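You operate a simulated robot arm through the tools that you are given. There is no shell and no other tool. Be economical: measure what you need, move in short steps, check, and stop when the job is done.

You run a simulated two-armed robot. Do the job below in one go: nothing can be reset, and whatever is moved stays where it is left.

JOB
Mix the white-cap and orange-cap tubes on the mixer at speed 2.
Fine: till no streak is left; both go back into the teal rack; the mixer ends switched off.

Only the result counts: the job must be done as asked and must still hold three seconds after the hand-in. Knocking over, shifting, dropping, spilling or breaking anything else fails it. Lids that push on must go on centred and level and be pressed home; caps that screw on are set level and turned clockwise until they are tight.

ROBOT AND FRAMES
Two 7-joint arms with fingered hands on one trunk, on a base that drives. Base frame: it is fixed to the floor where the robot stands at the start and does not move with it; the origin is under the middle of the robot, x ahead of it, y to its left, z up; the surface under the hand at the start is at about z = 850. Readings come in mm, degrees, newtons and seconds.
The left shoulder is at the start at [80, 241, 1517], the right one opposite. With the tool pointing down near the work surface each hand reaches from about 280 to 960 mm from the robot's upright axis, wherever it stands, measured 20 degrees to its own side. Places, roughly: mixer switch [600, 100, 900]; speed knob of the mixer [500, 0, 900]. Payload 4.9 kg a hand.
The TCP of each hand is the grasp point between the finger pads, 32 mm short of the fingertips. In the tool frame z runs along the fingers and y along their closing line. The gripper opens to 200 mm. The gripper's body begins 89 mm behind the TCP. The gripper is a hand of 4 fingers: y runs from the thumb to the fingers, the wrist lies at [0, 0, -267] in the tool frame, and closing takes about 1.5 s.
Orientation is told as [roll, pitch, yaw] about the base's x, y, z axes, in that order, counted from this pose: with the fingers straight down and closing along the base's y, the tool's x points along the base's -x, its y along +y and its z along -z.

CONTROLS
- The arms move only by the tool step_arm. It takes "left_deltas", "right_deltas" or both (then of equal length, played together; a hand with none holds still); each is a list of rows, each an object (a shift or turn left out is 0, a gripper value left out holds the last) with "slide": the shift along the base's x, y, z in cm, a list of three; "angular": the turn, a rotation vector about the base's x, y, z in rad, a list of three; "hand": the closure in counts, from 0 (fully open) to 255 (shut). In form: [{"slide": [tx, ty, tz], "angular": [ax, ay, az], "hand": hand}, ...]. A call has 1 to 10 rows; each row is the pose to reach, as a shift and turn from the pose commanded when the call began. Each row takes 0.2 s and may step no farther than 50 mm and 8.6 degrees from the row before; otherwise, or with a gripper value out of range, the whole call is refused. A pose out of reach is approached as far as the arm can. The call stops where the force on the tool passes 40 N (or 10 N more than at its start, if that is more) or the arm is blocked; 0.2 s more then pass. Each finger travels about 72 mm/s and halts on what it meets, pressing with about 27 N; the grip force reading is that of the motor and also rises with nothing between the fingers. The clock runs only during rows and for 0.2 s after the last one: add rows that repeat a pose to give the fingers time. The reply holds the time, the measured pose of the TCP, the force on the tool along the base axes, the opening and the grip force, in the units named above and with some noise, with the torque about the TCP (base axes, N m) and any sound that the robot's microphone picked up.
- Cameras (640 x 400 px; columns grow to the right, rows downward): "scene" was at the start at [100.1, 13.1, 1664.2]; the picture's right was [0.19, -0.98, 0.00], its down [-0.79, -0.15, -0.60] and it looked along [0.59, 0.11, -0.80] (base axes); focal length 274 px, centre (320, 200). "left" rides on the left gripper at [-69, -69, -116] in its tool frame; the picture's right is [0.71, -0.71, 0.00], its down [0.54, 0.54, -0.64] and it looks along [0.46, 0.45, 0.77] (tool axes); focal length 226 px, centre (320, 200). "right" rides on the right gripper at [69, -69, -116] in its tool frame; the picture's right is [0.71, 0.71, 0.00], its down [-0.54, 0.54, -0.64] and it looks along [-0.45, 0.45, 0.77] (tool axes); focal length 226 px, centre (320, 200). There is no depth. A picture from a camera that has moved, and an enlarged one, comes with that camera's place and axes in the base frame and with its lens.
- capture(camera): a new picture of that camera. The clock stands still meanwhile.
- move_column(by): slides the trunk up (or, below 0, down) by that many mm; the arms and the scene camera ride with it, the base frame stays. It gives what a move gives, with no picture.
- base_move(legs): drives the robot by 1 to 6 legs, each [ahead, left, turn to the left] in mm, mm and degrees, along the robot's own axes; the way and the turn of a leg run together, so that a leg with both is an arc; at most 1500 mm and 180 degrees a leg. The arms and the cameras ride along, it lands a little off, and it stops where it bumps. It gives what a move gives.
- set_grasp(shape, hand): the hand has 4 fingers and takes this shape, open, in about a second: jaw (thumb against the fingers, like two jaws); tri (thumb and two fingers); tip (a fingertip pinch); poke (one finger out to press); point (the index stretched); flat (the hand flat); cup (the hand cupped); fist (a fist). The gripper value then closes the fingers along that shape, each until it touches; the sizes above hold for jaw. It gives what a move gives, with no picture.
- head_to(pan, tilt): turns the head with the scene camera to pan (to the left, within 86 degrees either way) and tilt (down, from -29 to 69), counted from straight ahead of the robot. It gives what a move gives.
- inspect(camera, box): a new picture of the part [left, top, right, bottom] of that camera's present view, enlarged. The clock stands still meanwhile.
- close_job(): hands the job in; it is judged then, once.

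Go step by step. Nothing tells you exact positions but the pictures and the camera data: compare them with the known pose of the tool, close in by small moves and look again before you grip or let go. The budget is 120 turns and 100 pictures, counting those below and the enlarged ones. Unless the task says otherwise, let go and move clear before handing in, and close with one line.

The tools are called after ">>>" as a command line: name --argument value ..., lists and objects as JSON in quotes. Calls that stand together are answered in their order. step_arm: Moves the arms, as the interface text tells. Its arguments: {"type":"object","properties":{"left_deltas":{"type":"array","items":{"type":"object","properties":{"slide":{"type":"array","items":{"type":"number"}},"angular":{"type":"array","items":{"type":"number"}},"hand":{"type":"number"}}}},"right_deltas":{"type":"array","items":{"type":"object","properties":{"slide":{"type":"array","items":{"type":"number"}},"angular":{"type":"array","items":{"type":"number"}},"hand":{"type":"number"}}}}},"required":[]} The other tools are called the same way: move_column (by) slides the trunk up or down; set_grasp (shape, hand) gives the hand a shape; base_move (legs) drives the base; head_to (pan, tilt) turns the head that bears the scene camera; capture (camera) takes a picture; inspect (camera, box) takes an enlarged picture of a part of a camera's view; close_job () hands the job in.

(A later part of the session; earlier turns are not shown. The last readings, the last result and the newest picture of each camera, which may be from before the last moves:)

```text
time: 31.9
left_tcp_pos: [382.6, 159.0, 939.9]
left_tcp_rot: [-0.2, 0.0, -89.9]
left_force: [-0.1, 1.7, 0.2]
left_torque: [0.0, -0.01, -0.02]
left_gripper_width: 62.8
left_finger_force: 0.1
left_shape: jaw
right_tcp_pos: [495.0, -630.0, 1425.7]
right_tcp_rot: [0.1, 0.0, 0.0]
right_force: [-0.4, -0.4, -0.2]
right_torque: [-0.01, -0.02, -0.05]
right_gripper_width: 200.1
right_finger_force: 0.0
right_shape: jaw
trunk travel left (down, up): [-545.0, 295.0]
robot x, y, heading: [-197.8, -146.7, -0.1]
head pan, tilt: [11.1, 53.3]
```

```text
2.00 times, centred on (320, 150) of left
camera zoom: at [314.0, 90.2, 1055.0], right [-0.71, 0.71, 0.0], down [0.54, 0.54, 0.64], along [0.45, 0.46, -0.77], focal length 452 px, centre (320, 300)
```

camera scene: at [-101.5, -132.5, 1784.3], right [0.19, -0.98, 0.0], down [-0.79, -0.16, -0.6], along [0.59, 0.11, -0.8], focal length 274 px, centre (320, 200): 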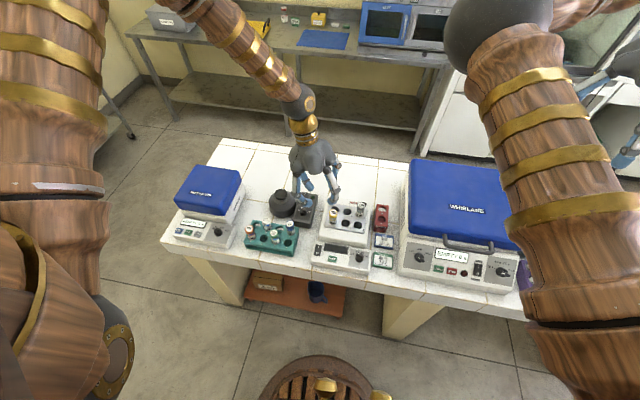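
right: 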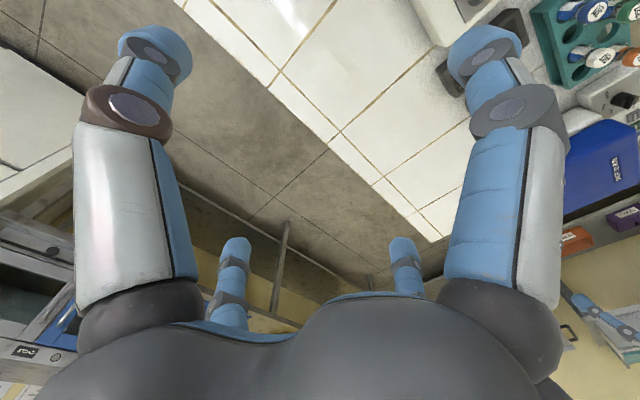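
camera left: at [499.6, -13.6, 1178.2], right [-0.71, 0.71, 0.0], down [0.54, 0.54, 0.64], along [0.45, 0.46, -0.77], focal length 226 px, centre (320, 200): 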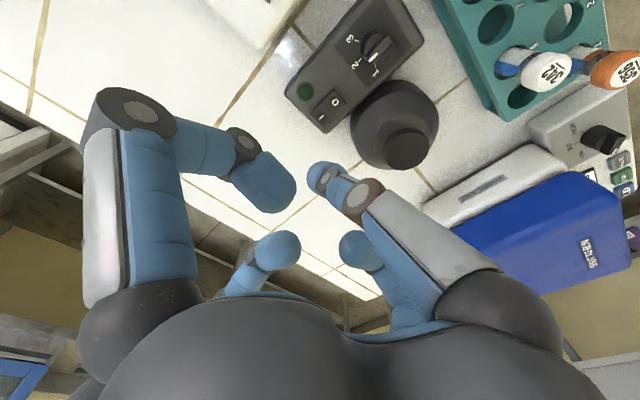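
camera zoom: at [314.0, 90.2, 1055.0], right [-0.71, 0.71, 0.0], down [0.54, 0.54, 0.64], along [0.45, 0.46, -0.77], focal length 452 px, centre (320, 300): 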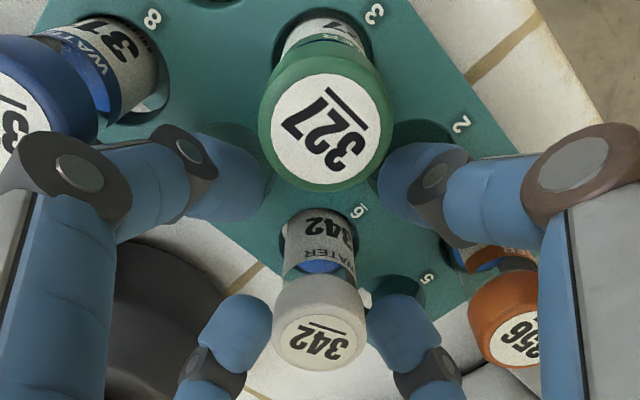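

The cap is centred between the fingers, so I'll close on it and lift.

>>> step_arm --left_deltas '[{"hand": 255}, {"hand": 255}, {"hand": 255}, {"hand": 255}]'

>>> step_arm --left_deltas '[{"slide": [0, 0, 3]}, {"slide": [0, 0, 6]}, {"slide": [0, 0, 9]}, {"slide": [0, 0, 12]}, {"slide": [0, 0, 12]}]'

>>> inspect --camera "left" --box '[160, 50, 480, 250]'

>>> inspect --camera "scene" --box '[220, 160, 340, 260]'

```text
time: 32.9
left_tcp_pos: [383.6, 159.8, 939.7]
left_tcp_rot: [-0.1, 0.0, -89.9]
left_force: [1.2, 4.0, 0.6]
left_torque: [0.16, -0.01, -0.01]
left_gripper_width: 23.2
left_finger_force: 26.9
left_shape: jaw
right_tcp_pos: [494.8, -629.3, 1424.9]
right_tcp_rot: [0.1, 0.0, 0.0]
right_force: [0.1, -0.1, 0.3]
right_torque: [-0.03, -0.01, -0.01]
right_gripper_width: 199.9
right_finger_force: 0.1
right_shape: jaw
trunk travel left (down, up): [-545.0, 295.0]
robot x, y, heading: [-199.3, -149.0, 0.1]
head pan, tilt: [11.1, 53.3]
```

```text
time: 34.1
left_tcp_pos: [382.2, 157.8, 1060.1]
left_tcp_rot: [-0.2, 0.0, -89.9]
left_force: [0.4, -0.5, -0.2]
left_torque: [0.0, -0.01, 0.01]
left_gripper_width: 23.0
left_finger_force: 26.9
left_shape: jaw
right_tcp_pos: [493.7, -631.2, 1423.8]
right_tcp_rot: [0.0, 0.0, 0.0]
right_force: [0.2, 0.5, -0.5]
right_torque: [0.0, -0.01, 0.02]
right_gripper_width: 199.9
right_finger_force: 0.1
right_shape: jaw
trunk travel left (down, up): [-545.0, 295.0]
robot x, y, heading: [-201.0, -148.8, -0.1]
head pan, tilt: [11.1, 53.3]
```

```text
2.00 times, centred on (320, 150) of left
camera zoom: at [313.4, 89.1, 1175.9], right [-0.71, 0.71, 0.0], down [0.54, 0.54, 0.64], along [0.45, 0.46, -0.77], focal length 452 px, centre (320, 300)
```

zoom: 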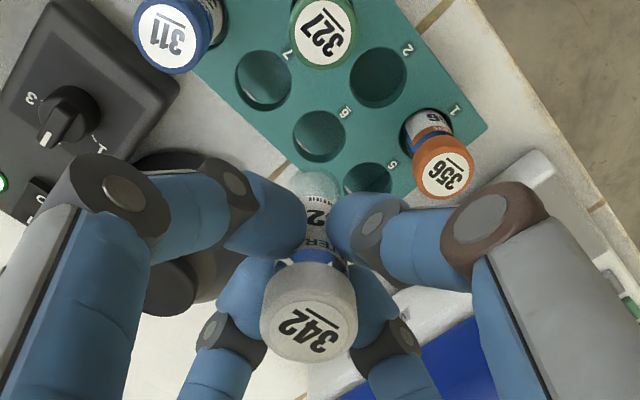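

```text
4.00 times, centred on (280, 210) of scene
camera zoom: at [-99.6, -137.6, 1784.2], right [0.19, -0.98, 0.0], down [-0.79, -0.15, -0.6], along [0.59, 0.12, -0.8], focal length 1096 px, centre (480, 160)
```

zoom: 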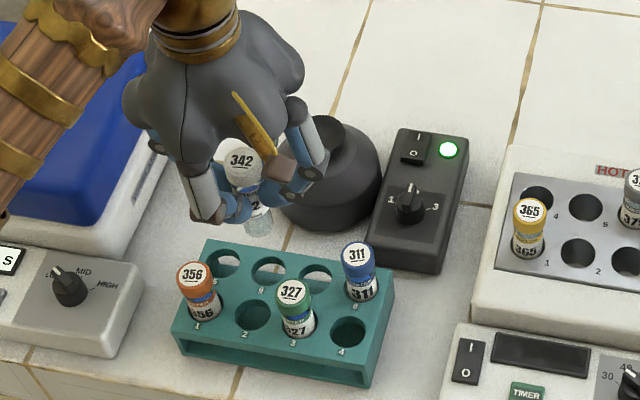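

The tube is held upright, with its bottom about 88 mm below the TCP. I'll carry it over the cup and check alignment.

>>> step_arm --left_deltas '[{"slide": [4, -0.5, 0]}, {"slide": [8, -1, 0]}, {"slide": [11, -1.4, 0]}, {"slide": [13.4, -1.7, 0]}, {"slide": [13.4, -1.7, -1]}, {"slide": [13.4, -1.7, -1]}]'

>>> inspect --camera "left" --box '[160, 50, 480, 250]'

>>> inspect --camera "scene" --box '[250, 160, 322, 220]'

```text
time: 35.5
left_tcp_pos: [516.8, 143.0, 1049.0]
left_tcp_rot: [-0.1, 0.0, -90.0]
left_force: [-0.7, -0.3, -0.6]
left_torque: [0.03, -0.01, 0.0]
left_gripper_width: 23.0
left_finger_force: 27.0
left_shape: jaw
right_tcp_pos: [492.9, -629.7, 1424.1]
right_tcp_rot: [0.0, 0.0, 0.0]
right_force: [0.1, -0.1, -0.7]
right_torque: [0.03, 0.02, 0.01]
right_gripper_width: 199.8
right_finger_force: 0.0
right_shape: jaw
trunk travel left (down, up): [-545.0, 295.0]
robot x, y, heading: [-200.8, -147.7, -0.3]
head pan, tilt: [11.1, 53.3]
```

```text
2.00 times, centred on (320, 150) of left
camera zoom: at [447.8, 73.7, 1165.4], right [-0.71, 0.71, 0.0], down [0.54, 0.54, 0.64], along [0.45, 0.46, -0.77], focal length 452 px, centre (320, 300)
```

zoom: 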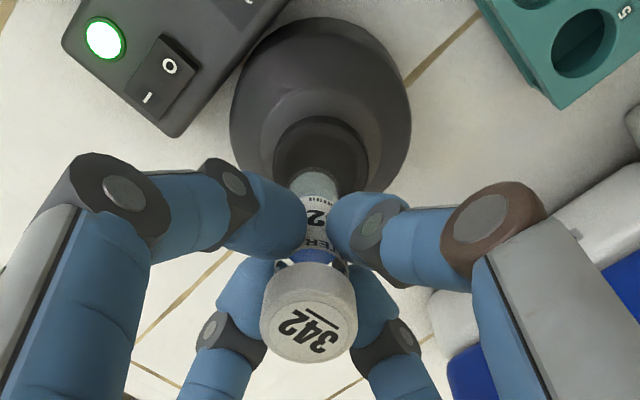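

```text
6.67 times, centred on (286, 190) of scene
camera zoom: at [-100.2, -136.4, 1784.2], right [0.19, -0.98, 0.0], down [-0.79, -0.15, -0.6], along [0.59, 0.12, -0.8], focal length 1827 px, centre (547, 267)
```

zoom: 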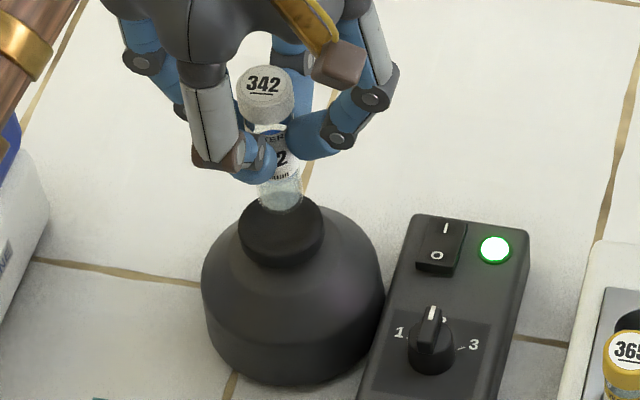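

The tube is centred over the cup. I'll lower it slowly until it touches.

>>> step_arm --left_deltas '[{"slide": [-0.1, 0, -0.8]}, {"slide": [-0.1, 0, -1.4]}, {"slide": [-0.1, 0, -1.8]}, {"slide": [-0.1, 0, -2.2]}]'

>>> inspect --camera "scene" --box '[250, 160, 322, 220]'

```text
time: 36.5
left_tcp_pos: [516.5, 143.2, 1026.4]
left_tcp_rot: [-0.2, 0.1, -89.8]
left_force: [0.9, 0.3, 0.1]
left_torque: [-0.05, -0.03, 0.02]
left_gripper_width: 22.9
left_finger_force: 26.9
left_shape: jaw
right_tcp_pos: [493.7, -630.9, 1424.5]
right_tcp_rot: [0.0, -0.1, -0.1]
right_force: [-0.5, 0.2, -0.7]
right_torque: [0.02, 0.0, 0.0]
right_gripper_width: 199.7
right_finger_force: 0.1
right_shape: jaw
trunk travel left (down, up): [-545.0, 295.0]
robot x, y, heading: [-200.5, -150.7, -0.2]
head pan, tilt: [11.1, 53.3]
```

```text
6.67 times, centred on (286, 190) of scene
camera zoom: at [-99.4, -136.8, 1784.2], right [0.19, -0.98, 0.0], down [-0.79, -0.15, -0.6], along [0.59, 0.12, -0.8], focal length 1827 px, centre (547, 267)
```

zoom: 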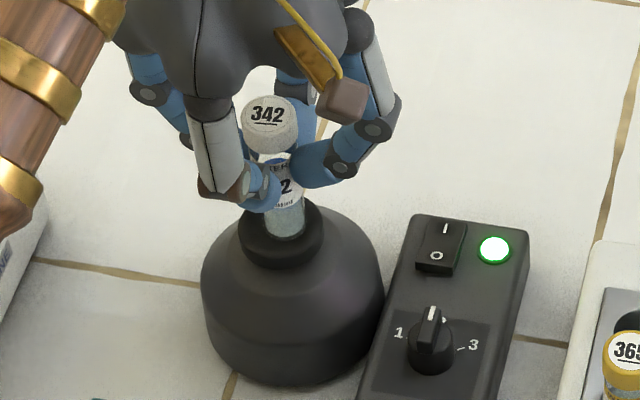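

No contact yet, so I'll keep lowering in 3 mm steps.

>>> step_arm --left_deltas '[{"slide": [0, 0, -0.3]}, {"slide": [0, 0, -0.6]}, {"slide": [0, 0, -0.8]}, {"slide": [0, 0, -0.8]}]'

>>> inspect --camera "scene" --box '[265, 165, 301, 195]'

```text
time: 37.5
left_tcp_pos: [515.8, 143.1, 1022.0]
left_tcp_rot: [0.0, 0.1, -89.9]
left_force: [2.2, 1.7, 17.0]
left_torque: [-0.03, -0.05, 0.05]
left_gripper_width: 23.2
left_finger_force: 27.1
left_shape: jaw
right_tcp_pos: [492.7, -631.2, 1425.2]
right_tcp_rot: [0.0, 0.0, 0.0]
right_force: [0.0, 1.4, 0.3]
right_torque: [-0.02, -0.01, 0.0]
right_gripper_width: 200.0
right_finger_force: 0.1
right_shape: jaw
trunk travel left (down, up): [-545.0, 295.0]
robot x, y, heading: [-197.8, -149.0, -0.1]
head pan, tilt: [11.1, 53.3]
```

```text
13.33 times, centred on (283, 180) of scene
camera zoom: at [-101.2, -137.1, 1784.5], right [0.19, -0.98, 0.0], down [-0.79, -0.15, -0.6], along [0.59, 0.12, -0.8], focal length 3653 px, centre (813, 467)
```

zoom: 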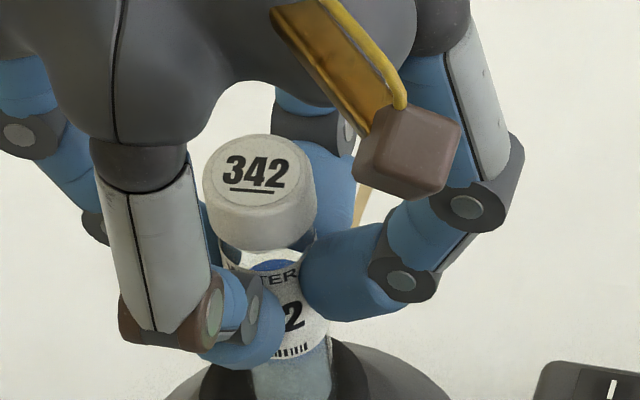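

It is pressed into the cup with about 17 N. I'll hold for 2 s and look at the tube.

>>> step_arm --left_deltas '[{}, {}, {}, {}, {}, {}, {}, {}, {}, {}]'

>>> inspect --camera "scene" --box '[265, 180, 301, 210]'

>>> inspect --camera "left" --box '[280, 100, 360, 200]'

```text
time: 39.7
left_tcp_pos: [514.1, 142.6, 1021.6]
left_tcp_rot: [0.0, 0.0, -90.1]
left_force: [4.8, 3.0, 27.5]
left_torque: [0.02, -0.23, 0.02]
left_gripper_width: 22.9
left_finger_force: 26.6
left_shape: jaw
right_tcp_pos: [492.6, -631.1, 1425.9]
right_tcp_rot: [-0.1, -0.2, 0.0]
right_force: [-0.8, 0.0, 0.2]
right_torque: [-0.01, 0.01, 0.01]
right_gripper_width: 199.8
right_finger_force: 0.1
right_shape: jaw
trunk travel left (down, up): [-545.0, 295.0]
robot x, y, heading: [-199.2, -150.0, -0.3]
head pan, tilt: [11.1, 53.3]
```

```text
13.33 times, centred on (283, 195) of scene
camera zoom: at [-102.3, -137.5, 1784.4], right [0.19, -0.98, 0.0], down [-0.79, -0.15, -0.6], along [0.59, 0.12, -0.8], focal length 3653 px, centre (813, 267)
```

zoom: 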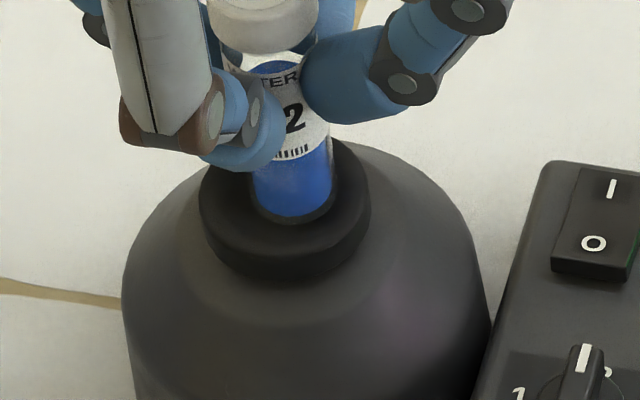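

```text
4.00 times, centred on (320, 150) of left
camera zoom: at [445.3, 73.2, 1136.8], right [-0.71, 0.71, 0.0], down [0.54, 0.54, 0.64], along [0.45, 0.46, -0.77], focal length 904 px, centre (320, 400)
```

zoom: 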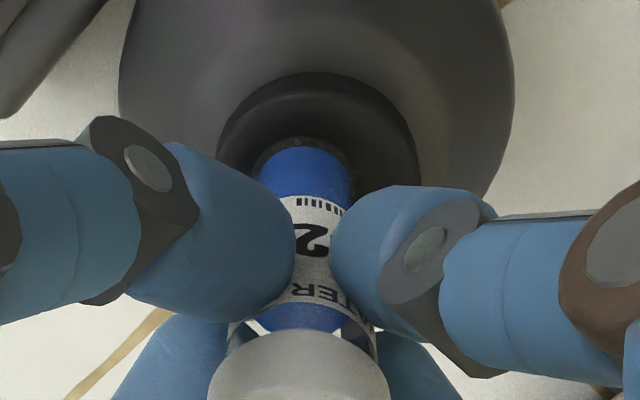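

The blue has spread right down the tube. I'll ease the press by 1 mm, hold longer and compare.

>>> step_arm --left_deltas '[{"slide": [0.1, 0, 0.1]}, {"slide": [0.1, 0, 0.1]}, {"slide": [0.1, 0, 0.1]}, {"slide": [0.1, 0, 0.1]}, {"slide": [0.1, 0, 0.1]}, {"slide": [0.1, 0, 0.1]}, {"slide": [0.1, 0, 0.1]}, {"slide": [0.1, 0, 0.1]}, {"slide": [0.1, 0, 0.1]}, {"slide": [0.1, 0, 0.1]}]'

>>> inspect --camera "scene" --box '[274, 182, 298, 202]'

>>> inspect --camera "left" --box '[296, 130, 344, 190]'

```text
time: 41.9
left_tcp_pos: [515.8, 142.0, 1022.0]
left_tcp_rot: [-0.2, 0.0, -90.0]
left_force: [1.8, 3.1, 17.3]
left_torque: [0.04, -0.04, -0.01]
left_gripper_width: 23.0
left_finger_force: 26.8
left_shape: jaw
right_tcp_pos: [493.4, -631.0, 1425.5]
right_tcp_rot: [0.0, -0.1, 0.1]
right_force: [-0.1, 0.5, 0.0]
right_torque: [0.01, -0.01, 0.03]
right_gripper_width: 200.1
right_finger_force: 0.0
right_shape: jaw
trunk travel left (down, up): [-545.0, 295.0]
robot x, y, heading: [-200.6, -150.8, 0.1]
head pan, tilt: [11.1, 53.3]
```

```text
16.00 times, centred on (286, 192) of scene
camera zoom: at [-101.6, -137.0, 1784.3], right [0.19, -0.98, 0.0], down [-0.79, -0.15, -0.6], along [0.59, 0.12, -0.8], focal length 4384 px, centre (864, 328)
```

zoom: 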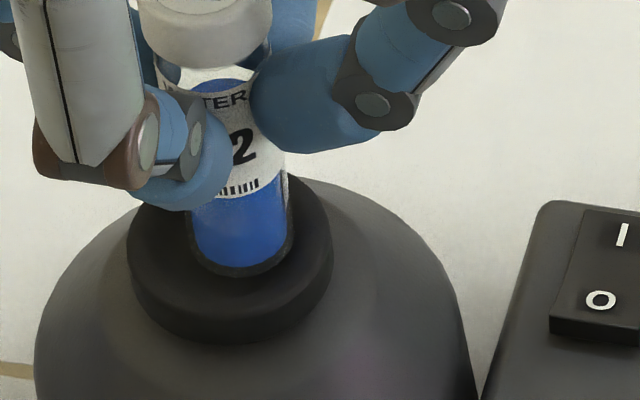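

```text
6.67 times, centred on (320, 160) of left
camera zoom: at [446.5, 73.2, 1137.2], right [-0.71, 0.71, 0.0], down [0.54, 0.54, 0.64], along [0.45, 0.46, -0.77], focal length 1507 px, centre (320, 467)
```

zoom: 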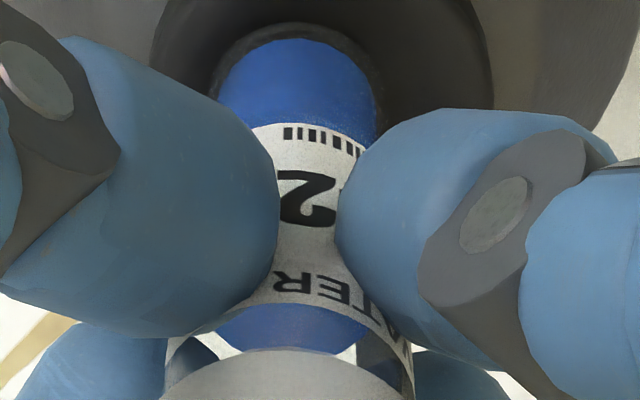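

It looks uniform. I'll hold 2 s more for margin, then lift and look at the tube free of the cup.

>>> step_arm --left_deltas '[{}, {}, {}, {}, {}, {}, {}, {}, {}, {}]'

>>> step_arm --left_deltas '[{"slide": [0, 0, 1]}, {"slide": [0, 0, 3]}, {"slide": [0, 0, 5]}, {"slide": [0, 0, 6]}, {"slide": [0, 0, 6]}]'

>>> inspect --camera "scene" --box '[266, 160, 302, 190]'

>>> inspect --camera "left" --box '[280, 100, 360, 200]'

```text
time: 44.1
left_tcp_pos: [516.2, 141.9, 1021.4]
left_tcp_rot: [-0.1, 0.0, -90.1]
left_force: [1.0, 2.7, 16.6]
left_torque: [0.02, -0.04, 0.0]
left_gripper_width: 23.0
left_finger_force: 26.5
left_shape: jaw
right_tcp_pos: [493.0, -631.9, 1426.0]
right_tcp_rot: [0.0, -0.1, 0.0]
right_force: [-0.5, -0.7, -0.3]
right_torque: [-0.02, -0.03, 0.01]
right_gripper_width: 199.8
right_finger_force: 0.0
right_shape: jaw
trunk travel left (down, up): [-545.0, 295.0]
robot x, y, heading: [-197.0, -150.3, 0.1]
head pan, tilt: [11.1, 53.3]
```

```text
time: 45.3
left_tcp_pos: [516.3, 142.0, 1081.0]
left_tcp_rot: [-0.3, 0.0, -90.0]
left_force: [-0.7, 0.3, -0.7]
left_torque: [0.04, 0.0, -0.02]
left_gripper_width: 22.8
left_finger_force: 26.7
left_shape: jaw
right_tcp_pos: [494.1, -630.1, 1424.5]
right_tcp_rot: [0.0, 0.0, 0.0]
right_force: [-0.2, -0.7, -0.2]
right_torque: [0.02, 0.01, -0.03]
right_gripper_width: 200.0
right_finger_force: 0.1
right_shape: jaw
trunk travel left (down, up): [-545.0, 295.0]
robot x, y, heading: [-202.2, -149.1, 0.0]
head pan, tilt: [11.1, 53.3]
```

```text
13.33 times, centred on (284, 175) of scene
camera zoom: at [-99.5, -137.4, 1784.2], right [0.19, -0.98, 0.0], down [-0.79, -0.15, -0.6], along [0.59, 0.12, -0.8], focal length 3653 px, centre (800, 533)
```

zoom: 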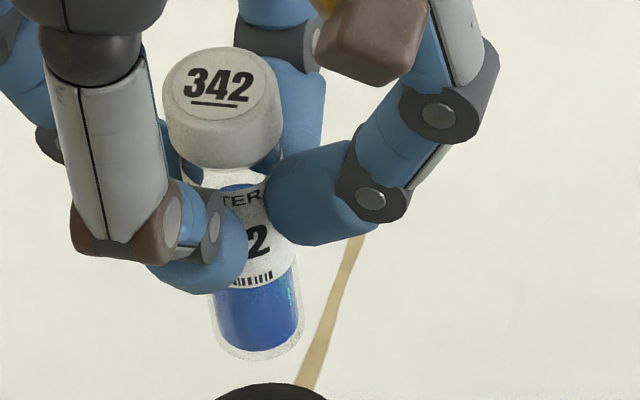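

```text
4.00 times, centred on (320, 150) of left
camera zoom: at [448.0, 72.9, 1196.6], right [-0.71, 0.71, 0.0], down [0.54, 0.54, 0.64], along [0.45, 0.46, -0.77], focal length 904 px, centre (320, 400)
```

zoom: 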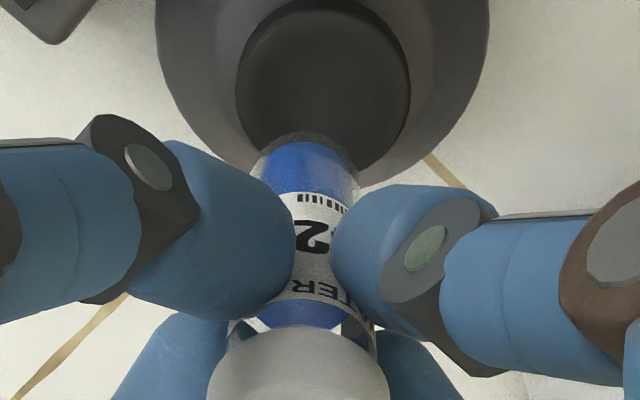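

There is a small green mark at the right edge of the tube, either a lamp reflection or a leftover streak. I'll zoom in, then turn the hand to tell which.

>>> inspect --camera "scene" --box '[276, 175, 292, 189]'

>>> step_arm --left_deltas '[{"angular": [0, 0, 0.14]}, {"angular": [0, 0, 0.28]}, {"angular": [0, 0, 0.42]}, {"angular": [0, 0, 0.56]}, {"angular": [0, 0, 0.7]}, {"angular": [0, 0, 0.8]}]'

>>> inspect --camera "scene" --box '[266, 160, 302, 190]'

>>> inspect --camera "left" --box '[280, 100, 360, 200]'

```text
16.00 times, centred on (284, 182) of scene
camera zoom: at [-99.5, -137.4, 1784.2], right [0.19, -0.98, 0.0], down [-0.79, -0.15, -0.6], along [0.59, 0.12, -0.8], focal length 4384 px, centre (896, 488)
```

zoom: 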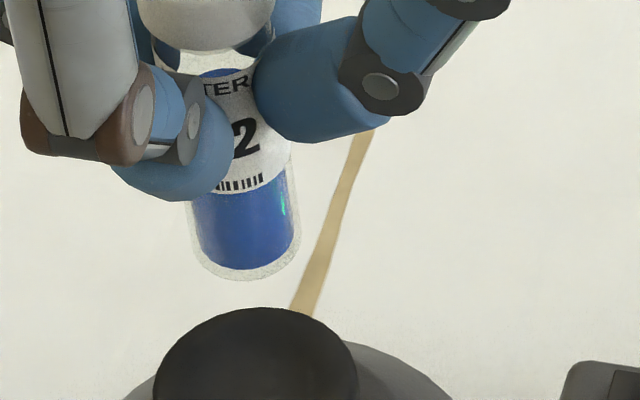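

```text
time: 46.7
left_tcp_pos: [516.8, 142.6, 1079.7]
left_tcp_rot: [-0.1, 0.0, -44.0]
left_force: [0.3, 0.4, -0.5]
left_torque: [0.03, 0.03, 0.0]
left_gripper_width: 22.8
left_finger_force: 27.0
left_shape: jaw
right_tcp_pos: [494.3, -630.6, 1424.2]
right_tcp_rot: [0.0, 0.0, -0.1]
right_force: [-0.9, 0.7, 0.5]
right_torque: [-0.01, 0.0, 0.03]
right_gripper_width: 199.5
right_finger_force: 0.1
right_shape: jaw
trunk travel left (down, up): [-545.0, 295.0]
robot x, y, heading: [-195.8, -148.1, -0.3]
head pan, tilt: [11.1, 53.3]
```

```text
13.33 times, centred on (284, 175) of scene
camera zoom: at [-99.5, -136.5, 1784.2], right [0.19, -0.98, 0.0], down [-0.79, -0.15, -0.6], along [0.59, 0.12, -0.8], focal length 3653 px, centre (800, 533)
```

zoom: 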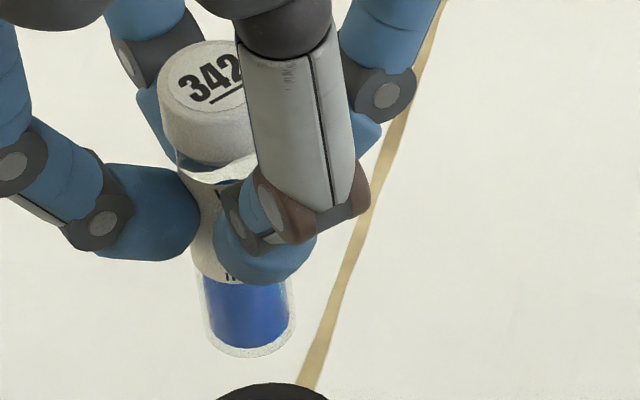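

```text
4.00 times, centred on (320, 150) of left
camera zoom: at [518.2, 45.2, 1196.3], right [-1.0, -0.02, 0.0], down [-0.01, 0.77, 0.64], along [-0.01, 0.64, -0.77], focal length 904 px, centre (320, 400)
```

zoom: 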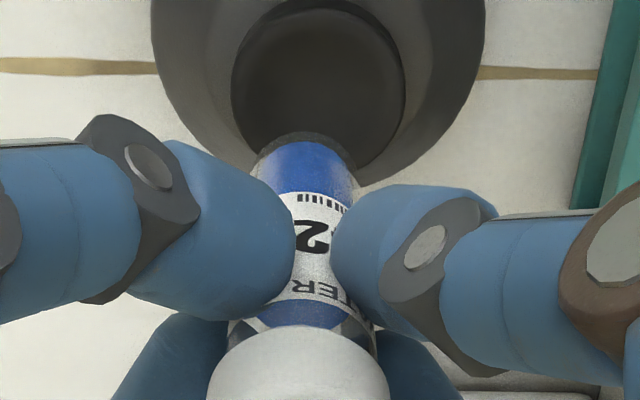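

The mark is gone at this angle, but it could have turned out of sight. I'll rotate the other way past −90 and look again.

>>> step_arm --left_deltas '[{"angular": [0, 0, -0.14]}, {"angular": [0, 0, -0.28]}, {"angular": [0, 0, -0.42]}, {"angular": [0, 0, -0.56]}, {"angular": [0, 0, -0.7]}, {"angular": [0, 0, -0.84]}, {"angular": [0, 0, -0.98]}, {"angular": [0, 0, -1.1]}, {"angular": [0, 0, -1.2]}, {"angular": [0, 0, -1.3]}]'

>>> inspect --camera "scene" --box '[266, 160, 302, 190]'

```text
time: 48.9
left_tcp_pos: [516.5, 143.1, 1081.1]
left_tcp_rot: [-0.2, 0.0, -118.8]
left_force: [-0.3, -0.3, 0.2]
left_torque: [0.0, -0.03, 0.05]
left_gripper_width: 22.8
left_finger_force: 27.0
left_shape: jaw
right_tcp_pos: [494.2, -631.5, 1424.4]
right_tcp_rot: [0.0, 0.1, 0.1]
right_force: [-0.4, -0.3, 0.2]
right_torque: [0.04, 0.0, -0.01]
right_gripper_width: 200.1
right_finger_force: 0.1
right_shape: jaw
trunk travel left (down, up): [-545.0, 295.0]
robot x, y, heading: [-199.0, -149.4, -0.1]
head pan, tilt: [11.1, 53.3]
```

```text
13.33 times, centred on (284, 175) of scene
camera zoom: at [-99.4, -136.5, 1784.2], right [0.19, -0.98, 0.0], down [-0.79, -0.15, -0.6], along [0.59, 0.12, -0.8], focal length 3653 px, centre (800, 533)
```

zoom: 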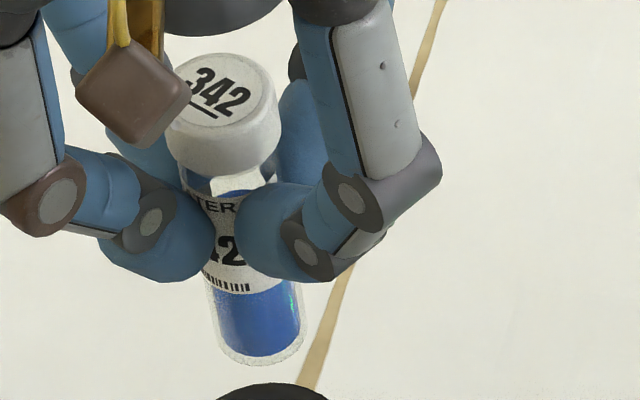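

The mark stays at the same spot in space while the tube turns, so it is the lamp's reflection: the tube is mixed. I'll take it back over hole 6.

>>> step_arm --left_deltas '[{"slide": [-3, 0.4, 0], "angular": [0, 0, 0.13]}, {"slide": [-6, 0.8, 0], "angular": [0, 0, 0.26]}, {"slide": [-9, 1.2, 0], "angular": [0, 0, 0.39]}, {"slide": [-12, 1.5, 0], "angular": [0, 0, 0.503]}, {"slide": [-13.4, 1.7, 0], "angular": [0, 0, 0.503]}, {"slide": [-13.4, 1.7, -2.5], "angular": [0, 0, 0.503]}, {"slide": [-13.4, 1.7, -2.5], "angular": [0, 0, 0.503]}]'

>>> inspect --camera "left" --box '[220, 60, 420, 200]'

>>> inspect --camera "scene" --box '[240, 185, 312, 245]'

```text
time: 50.5
left_tcp_pos: [383.0, 158.7, 1056.0]
left_tcp_rot: [-0.3, 0.0, -89.9]
left_force: [0.3, 0.0, -1.2]
left_torque: [0.0, 0.0, -0.02]
left_gripper_width: 22.9
left_finger_force: 27.2
left_shape: jaw
right_tcp_pos: [494.4, -630.6, 1424.7]
right_tcp_rot: [-0.1, 0.0, 0.0]
right_force: [0.8, 0.3, 0.3]
right_torque: [0.0, 0.02, 0.0]
right_gripper_width: 199.8
right_finger_force: 0.0
right_shape: jaw
trunk travel left (down, up): [-545.0, 295.0]
robot x, y, heading: [-198.5, -148.4, 0.1]
head pan, tilt: [11.1, 53.3]
```

```text
2.86 times, centred on (320, 130) of left
camera zoom: at [314.0, 89.6, 1171.1], right [-0.71, 0.7, 0.0], down [0.54, 0.54, 0.64], along [0.45, 0.46, -0.77], focal length 646 px, centre (320, 400)
```

zoom: 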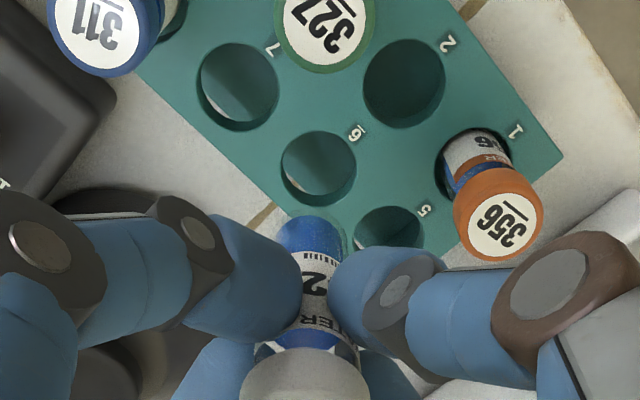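

```text
6.67 times, centred on (276, 215) of scene
camera zoom: at [-99.4, -136.6, 1784.2], right [0.19, -0.98, 0.0], down [-0.79, -0.15, -0.6], along [0.59, 0.12, -0.8], focal length 1827 px, centre (613, 100)
```

zoom: 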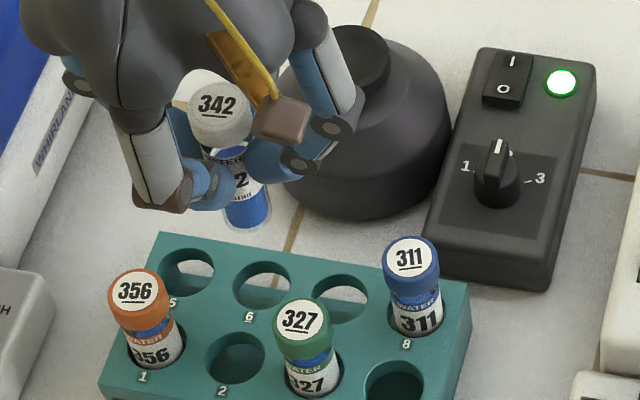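

The hole lines up at about (382.5,160). I'll lower into it.

>>> step_arm --left_deltas '[{"slide": [0, 0.05, -3]}, {"slide": [0, 0.05, -6]}, {"slide": [0, 0.05, -7.5]}, {"slide": [0, 0.05, -7.5]}]'

>>> inspect --camera "scene" --box '[240, 185, 312, 245]'

```text
time: 51.5
left_tcp_pos: [383.2, 161.0, 982.1]
left_tcp_rot: [-0.1, 0.2, -89.8]
left_force: [0.3, 1.1, 11.5]
left_torque: [-0.07, -0.01, 0.03]
left_gripper_width: 22.8
left_finger_force: 27.0
left_shape: jaw
right_tcp_pos: [493.6, -631.2, 1425.5]
right_tcp_rot: [0.0, -0.1, 0.0]
right_force: [0.2, -0.2, -0.2]
right_torque: [-0.05, -0.01, -0.02]
right_gripper_width: 199.9
right_finger_force: 0.0
right_shape: jaw
trunk travel left (down, up): [-545.0, 295.0]
robot x, y, heading: [-197.2, -150.7, 0.0]
head pan, tilt: [11.1, 53.3]
```

```text
6.67 times, centred on (276, 215) of scene
camera zoom: at [-100.7, -136.9, 1784.4], right [0.19, -0.98, 0.0], down [-0.79, -0.15, -0.6], along [0.59, 0.12, -0.8], focal length 1827 px, centre (613, 100)
```

zoom: 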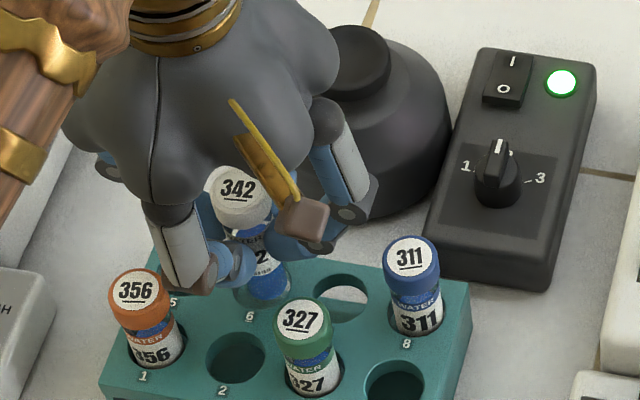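

It is touching the rim (11 N). I'll back up 8 mm and look closer at the alignment.

>>> step_arm --left_deltas '[{"slide": [0, 0, 0.8]}, {"slide": [0, 0, 0.8]}, {"slide": [0, 0, 0.8]}]'

>>> inspect --camera "scene" --box '[257, 205, 281, 225]'

>>> inspect --camera "left" --box '[290, 90, 354, 170]'

```text
time: 52.3
left_tcp_pos: [382.4, 160.2, 988.1]
left_tcp_rot: [-0.2, 0.0, -89.8]
left_force: [0.4, -0.6, 0.0]
left_torque: [0.0, 0.02, 0.02]
left_gripper_width: 23.0
left_finger_force: 26.8
left_shape: jaw
right_tcp_pos: [494.0, -630.5, 1424.7]
right_tcp_rot: [0.1, 0.0, 0.0]
right_force: [0.5, -0.7, 0.2]
right_torque: [-0.02, 0.01, -0.01]
right_gripper_width: 200.0
right_finger_force: 0.0
right_shape: jaw
trunk travel left (down, up): [-545.0, 295.0]
robot x, y, heading: [-200.0, -147.7, 0.0]
head pan, tilt: [11.1, 53.3]
```

```text
16.00 times, centred on (269, 215) of scene
camera zoom: at [-99.4, -136.4, 1784.2], right [0.19, -0.98, 0.0], down [-0.79, -0.15, -0.6], along [0.59, 0.12, -0.8], focal length 4384 px, centre (1136, -40)
```

zoom: 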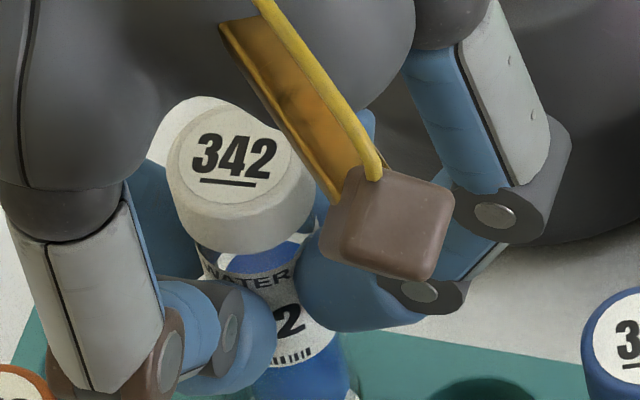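

```text
5.00 times, centred on (322, 130) of left
camera zoom: at [314.0, 90.7, 1104.1], right [-0.71, 0.7, 0.0], down [0.54, 0.54, 0.64], along [0.45, 0.46, -0.77], focal length 1130 px, centre (310, 550)
```

zoom: 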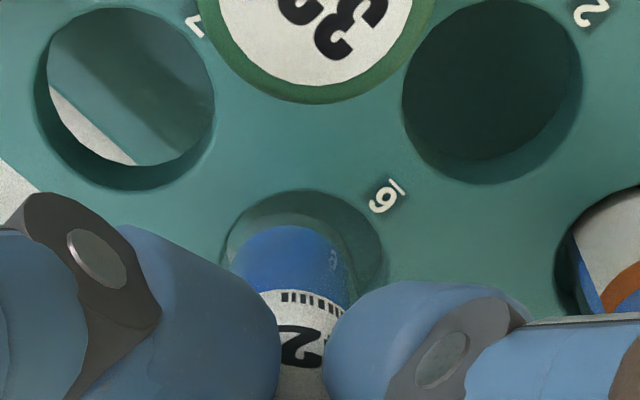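

The tube sits a few mm to the image-left of the hole. I'll zoom in to measure it.

>>> inspect --camera "left" --box '[304, 122, 344, 152]'

```text
13.33 times, centred on (324, 137) of left
camera zoom: at [314.0, 90.7, 1104.1], right [-0.71, 0.7, 0.0], down [0.54, 0.54, 0.64], along [0.45, 0.46, -0.77], focal length 3014 px, centre (267, 1040)
```

zoom: 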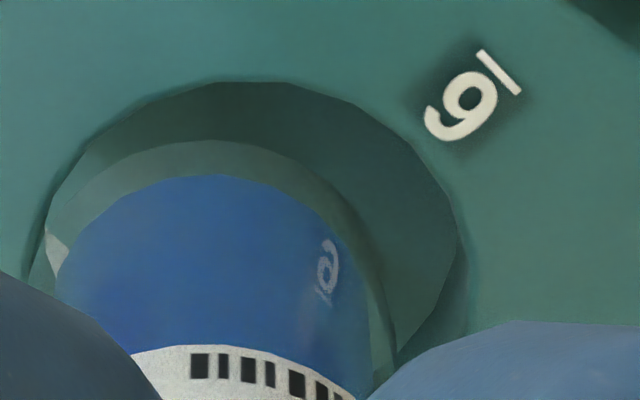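

The tube leans about 2.6° in the hand, its bottom roughly 3.8 mm toward −y. I'll tilt the hand to make it upright and look again.

>>> step_arm --left_deltas '[{"angular": [0.022, 0.007, 0]}, {"angular": [0.045, 0.014, 0]}, {"angular": [0.045, 0.014, 0]}]'

>>> inspect --camera "left" --box '[298, 118, 346, 154]'

>>> inspect --camera "scene" --box '[250, 205, 286, 235]'

```text
time: 53.1
left_tcp_pos: [382.3, 159.2, 988.7]
left_tcp_rot: [-1.0, 2.6, -89.8]
left_force: [0.0, 0.7, -0.5]
left_torque: [-0.01, -0.03, 0.0]
left_gripper_width: 22.9
left_finger_force: 26.4
left_shape: jaw
right_tcp_pos: [494.8, -629.9, 1425.1]
right_tcp_rot: [0.0, 0.0, 0.0]
right_force: [0.1, -0.1, 0.4]
right_torque: [-0.01, 0.03, -0.01]
right_gripper_width: 199.7
right_finger_force: 0.0
right_shape: jaw
trunk travel left (down, up): [-545.0, 295.0]
robot x, y, heading: [-197.1, -149.6, -0.1]
head pan, tilt: [11.1, 53.3]
```

```text
11.11 times, centred on (322, 136) of left
camera zoom: at [315.6, 85.6, 1101.7], right [-0.71, 0.7, 0.04], down [0.55, 0.51, 0.66], along [0.44, 0.49, -0.75], focal length 2512 px, centre (298, 911)
```

zoom: 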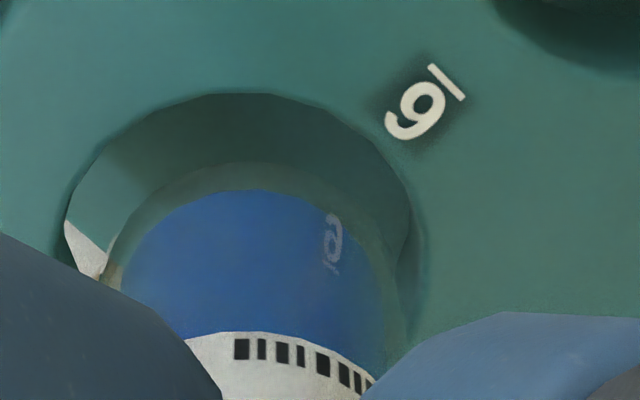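

```text
13.33 times, centred on (268, 220) of scene
camera zoom: at [-99.4, -136.3, 1784.2], right [0.19, -0.98, 0.0], down [-0.79, -0.15, -0.6], along [0.59, 0.12, -0.8], focal length 3653 px, centre (1013, -67)
```

zoom: 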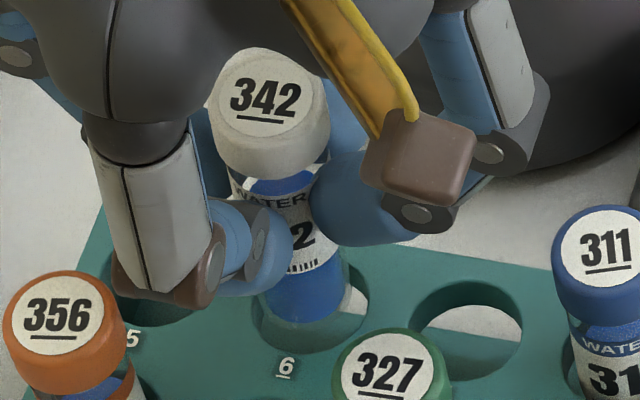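

The tube is now nearly upright and over the hole. I'll make a half-millimetre correction and lower.

>>> step_arm --left_deltas '[{"slide": [0.06, -0.06, -0.5]}, {"slide": [0.06, -0.06, -1.2]}, {"slide": [0.06, -0.06, -2]}]'

```text
time: 53.9
left_tcp_pos: [383.9, 160.6, 969.8]
left_tcp_rot: [-1.0, 2.6, -89.8]
left_force: [0.1, -0.1, -0.1]
left_torque: [0.0, 0.02, 0.01]
left_gripper_width: 22.9
left_finger_force: 26.6
left_shape: jaw
right_tcp_pos: [493.7, -632.2, 1426.7]
right_tcp_rot: [0.0, 0.0, -0.1]
right_force: [-0.1, 0.1, -0.3]
right_torque: [0.02, -0.03, -0.02]
right_gripper_width: 199.8
right_finger_force: 0.1
right_shape: jaw
trunk travel left (down, up): [-545.0, 295.0]
robot x, y, heading: [-199.4, -149.8, 0.2]
head pan, tilt: [11.1, 53.3]
```

It is in the hole. I'll lower it to its seat.

>>> step_arm --left_deltas '[{"slide": [0, 0, -0.8]}, {"slide": [0, 0, -1.6]}, {"slide": [0, 0, -2.2]}, {"slide": [0, 0, -2.6]}, {"slide": [0, 0, -2.9]}]'

>>> inspect --camera "scene" --box '[240, 185, 312, 245]'

```text
time: 55.1
left_tcp_pos: [383.6, 159.1, 938.2]
left_tcp_rot: [-0.9, 2.6, -89.8]
left_force: [-1.1, 1.3, -0.5]
left_torque: [-0.04, 0.01, 0.02]
left_gripper_width: 23.0
left_finger_force: 27.0
left_shape: jaw
right_tcp_pos: [495.0, -629.3, 1425.8]
right_tcp_rot: [0.0, -0.1, 0.0]
right_force: [0.1, -0.5, -0.2]
right_torque: [0.0, -0.01, 0.03]
right_gripper_width: 199.6
right_finger_force: 0.1
right_shape: jaw
trunk travel left (down, up): [-545.0, 295.0]
robot x, y, heading: [-198.9, -149.5, -0.1]
head pan, tilt: [11.1, 53.3]
```

```text
6.67 times, centred on (276, 215) of scene
camera zoom: at [-99.6, -136.5, 1784.3], right [0.19, -0.98, 0.0], down [-0.79, -0.15, -0.6], along [0.59, 0.12, -0.8], focal length 1827 px, centre (613, 100)
```

zoom: 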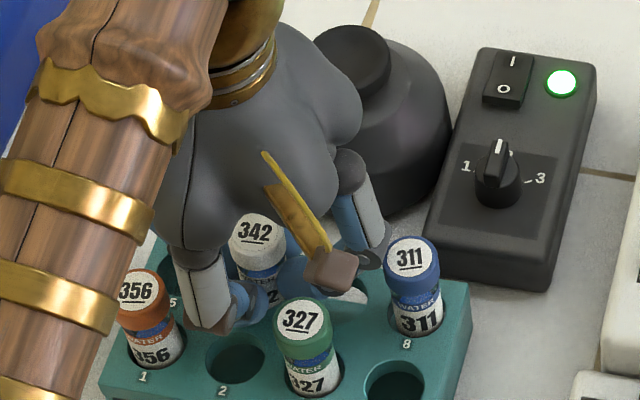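

No seat force yet. I'll go 3 mm lower, then release and rise.

>>> step_arm --left_deltas '[{"slide": [0, 0, -0.2]}, {"slide": [0, 0, -0.4]}, {"slide": [0, 0, -0.4]}]'

>>> step_arm --left_deltas '[{"hand": 230}, {"hand": 215}, {"hand": 195}, {"hand": 175}, {"hand": 175}, {"slide": [0, 0, 3]}, {"slide": [0, 0, 7]}, {"slide": [0, 0, 11]}, {"slide": [0, 0, 11]}]'

>>> inspect --camera "scene" --box '[240, 185, 312, 245]'

```text
time: 55.9
left_tcp_pos: [385.4, 161.0, 937.9]
left_tcp_rot: [-0.7, 2.7, -89.7]
left_force: [0.8, 3.2, 21.6]
left_torque: [-0.07, -0.08, -0.01]
left_gripper_width: 23.1
left_finger_force: 27.3
left_shape: jaw
right_tcp_pos: [493.7, -631.0, 1425.4]
right_tcp_rot: [0.0, -0.1, 0.0]
right_force: [0.6, -0.3, 0.1]
right_torque: [0.01, 0.03, -0.04]
right_gripper_width: 200.1
right_finger_force: 0.0
right_shape: jaw
trunk travel left (down, up): [-545.0, 295.0]
robot x, y, heading: [-199.2, -146.8, 0.1]
head pan, tilt: [11.1, 53.3]
```

```text
time: 57.9
left_tcp_pos: [385.0, 158.3, 1046.3]
left_tcp_rot: [-1.0, 2.6, -89.8]
left_force: [-0.1, -0.4, 0.0]
left_torque: [0.04, 0.05, 0.02]
left_gripper_width: 62.4
left_finger_force: 0.0
left_shape: jaw
right_tcp_pos: [494.1, -632.0, 1424.4]
right_tcp_rot: [0.1, 0.0, 0.0]
right_force: [-0.5, 0.1, 0.2]
right_torque: [0.06, 0.01, 0.0]
right_gripper_width: 200.0
right_finger_force: 0.1
right_shape: jaw
trunk travel left (down, up): [-545.0, 295.0]
robot x, y, heading: [-202.2, -151.8, 0.1]
head pan, tilt: [11.1, 53.3]
```

```text
6.67 times, centred on (276, 215) of scene
camera zoom: at [-99.2, -138.4, 1784.1], right [0.19, -0.98, 0.0], down [-0.79, -0.15, -0.6], along [0.59, 0.12, -0.8], focal length 1827 px, centre (613, 100)
```

zoom: 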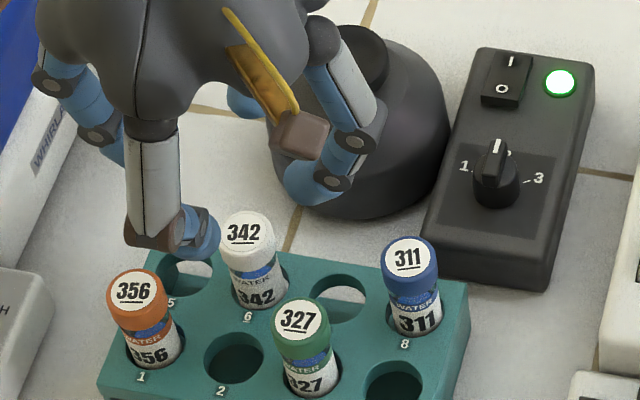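

White is back in its hole. Next I'll level the hand and move over the orange tube.

>>> step_arm --left_deltas '[{"slide": [-2, 2, 0], "angular": [-0.022, -0.007, 0]}, {"slide": [-4.75, 4.5, 0], "angular": [-0.045, -0.014, 0]}, {"slide": [-4.75, 4.5, 0], "angular": [-0.045, -0.014, 0]}]'

>>> inspect --camera "left" --box '[160, 50, 480, 250]'

```text
time: 58.7
left_tcp_pos: [335.7, 204.1, 1044.8]
left_tcp_rot: [-0.2, 0.0, -89.7]
left_force: [0.1, -0.1, 0.7]
left_torque: [-0.01, -0.02, 0.0]
left_gripper_width: 62.5
left_finger_force: 0.0
left_shape: jaw
right_tcp_pos: [493.7, -631.3, 1423.1]
right_tcp_rot: [0.1, -0.1, 0.0]
right_force: [0.1, 0.4, 0.1]
right_torque: [0.02, 0.01, 0.03]
right_gripper_width: 199.8
right_finger_force: 0.0
right_shape: jaw
trunk travel left (down, up): [-545.0, 295.0]
robot x, y, heading: [-202.0, -151.6, -0.1]
head pan, tilt: [11.1, 53.3]
```

```text
2.00 times, centred on (320, 150) of left
camera zoom: at [267.5, 135.1, 1161.5], right [-0.71, 0.71, 0.0], down [0.54, 0.54, 0.64], along [0.45, 0.46, -0.77], focal length 452 px, centre (320, 300)
```

zoom: 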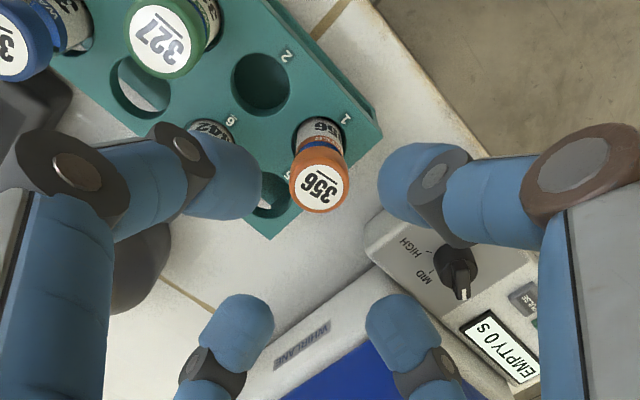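

The orange cap is centred at about (336,205). I'll lower, grip and lift.

>>> step_arm --left_deltas '[{"slide": [0.05, 0.05, -3]}, {"slide": [0.05, 0.05, -6]}, {"slide": [0.05, 0.05, -9]}, {"slide": [0.05, 0.05, -10.5]}, {"slide": [0.05, 0.05, -10.5]}]'

>>> inspect --camera "left" --box '[160, 50, 480, 250]'

```text
time: 59.9
left_tcp_pos: [336.0, 204.7, 941.3]
left_tcp_rot: [-0.2, 0.0, -89.8]
left_force: [0.3, 0.3, 0.3]
left_torque: [-0.04, 0.02, -0.01]
left_gripper_width: 62.9
left_finger_force: 0.3
left_shape: jaw
right_tcp_pos: [493.4, -631.1, 1424.6]
right_tcp_rot: [0.0, 0.0, 0.1]
right_force: [-0.3, 0.0, 0.4]
right_torque: [-0.05, -0.01, 0.01]
right_gripper_width: 199.9
right_finger_force: 0.0
right_shape: jaw
trunk travel left (down, up): [-545.0, 295.0]
robot x, y, heading: [-197.1, -146.6, -0.2]
head pan, tilt: [11.1, 53.3]
```

```text
2.00 times, centred on (320, 150) of left
camera zoom: at [267.2, 136.3, 1056.9], right [-0.71, 0.7, 0.0], down [0.54, 0.54, 0.64], along [0.45, 0.46, -0.77], focal length 452 px, centre (320, 300)
```

zoom: 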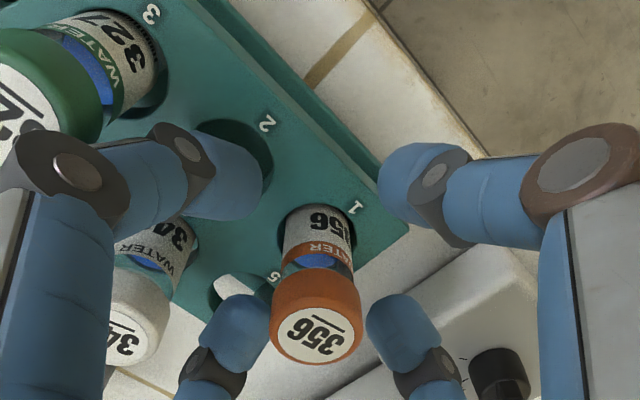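

>>> step_arm --left_deltas '[{"hand": 255}, {"hand": 255}, {"hand": 255}, {"hand": 255}]'

>>> step_arm --left_deltas '[{"slide": [0, 0, 3]}, {"slide": [0, 0, 6]}, {"slide": [0, 0, 9]}, {"slide": [0, 0, 12]}, {"slide": [0, 0, 14]}, {"slide": [0, 0, 14]}]'

>>> inspect --camera "left" --box '[280, 80, 360, 200]'

>>> inspect --camera "scene" --box '[230, 165, 302, 225]'

```text
time: 60.9
left_tcp_pos: [336.1, 205.3, 941.3]
left_tcp_rot: [-0.2, 0.0, -89.8]
left_force: [-0.2, 0.5, 0.0]
left_torque: [0.0, 0.01, -0.01]
left_gripper_width: 20.2
left_finger_force: 27.2
left_shape: jaw
right_tcp_pos: [494.1, -629.6, 1424.7]
right_tcp_rot: [0.0, -0.1, -0.1]
right_force: [0.3, 0.3, 0.0]
right_torque: [-0.03, 0.01, 0.0]
right_gripper_width: 200.2
right_finger_force: 0.1
right_shape: jaw
trunk travel left (down, up): [-545.0, 295.0]
robot x, y, heading: [-198.6, -152.4, -0.0]
head pan, tilt: [11.1, 53.3]
```

```text
time: 62.3
left_tcp_pos: [336.9, 203.4, 1081.5]
left_tcp_rot: [-0.1, -0.1, -89.8]
left_force: [-0.4, -0.1, -0.2]
left_torque: [0.0, -0.01, -0.02]
left_gripper_width: 19.9
left_finger_force: 27.3
left_shape: jaw
right_tcp_pos: [494.2, -629.4, 1425.6]
right_tcp_rot: [-0.1, 0.0, -0.1]
right_force: [0.0, -0.1, 0.5]
right_torque: [-0.01, -0.02, 0.0]
right_gripper_width: 200.0
right_finger_force: 0.1
right_shape: jaw
trunk travel left (down, up): [-545.0, 295.0]
robot x, y, heading: [-200.9, -152.4, -0.1]
head pan, tilt: [11.1, 53.3]
```

```text
3.33 times, centred on (320, 140) of left
camera zoom: at [267.0, 135.3, 1196.4], right [-0.71, 0.7, 0.0], down [0.54, 0.54, 0.64], along [0.45, 0.46, -0.77], focal length 754 px, centre (320, 400)
```

zoom: 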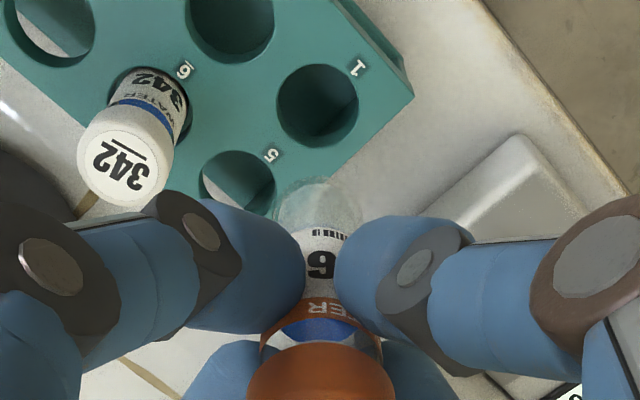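

```text
6.67 times, centred on (266, 195) of scene
camera zoom: at [-99.5, -135.8, 1784.2], right [0.19, -0.98, 0.0], down [-0.79, -0.15, -0.6], along [0.59, 0.11, -0.8], focal length 1827 px, centre (680, 233)
```

zoom: 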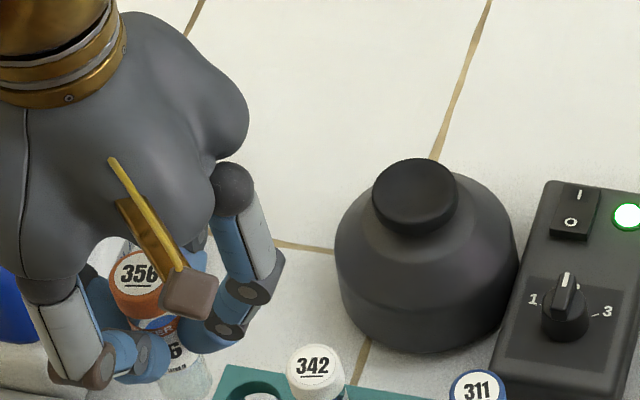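

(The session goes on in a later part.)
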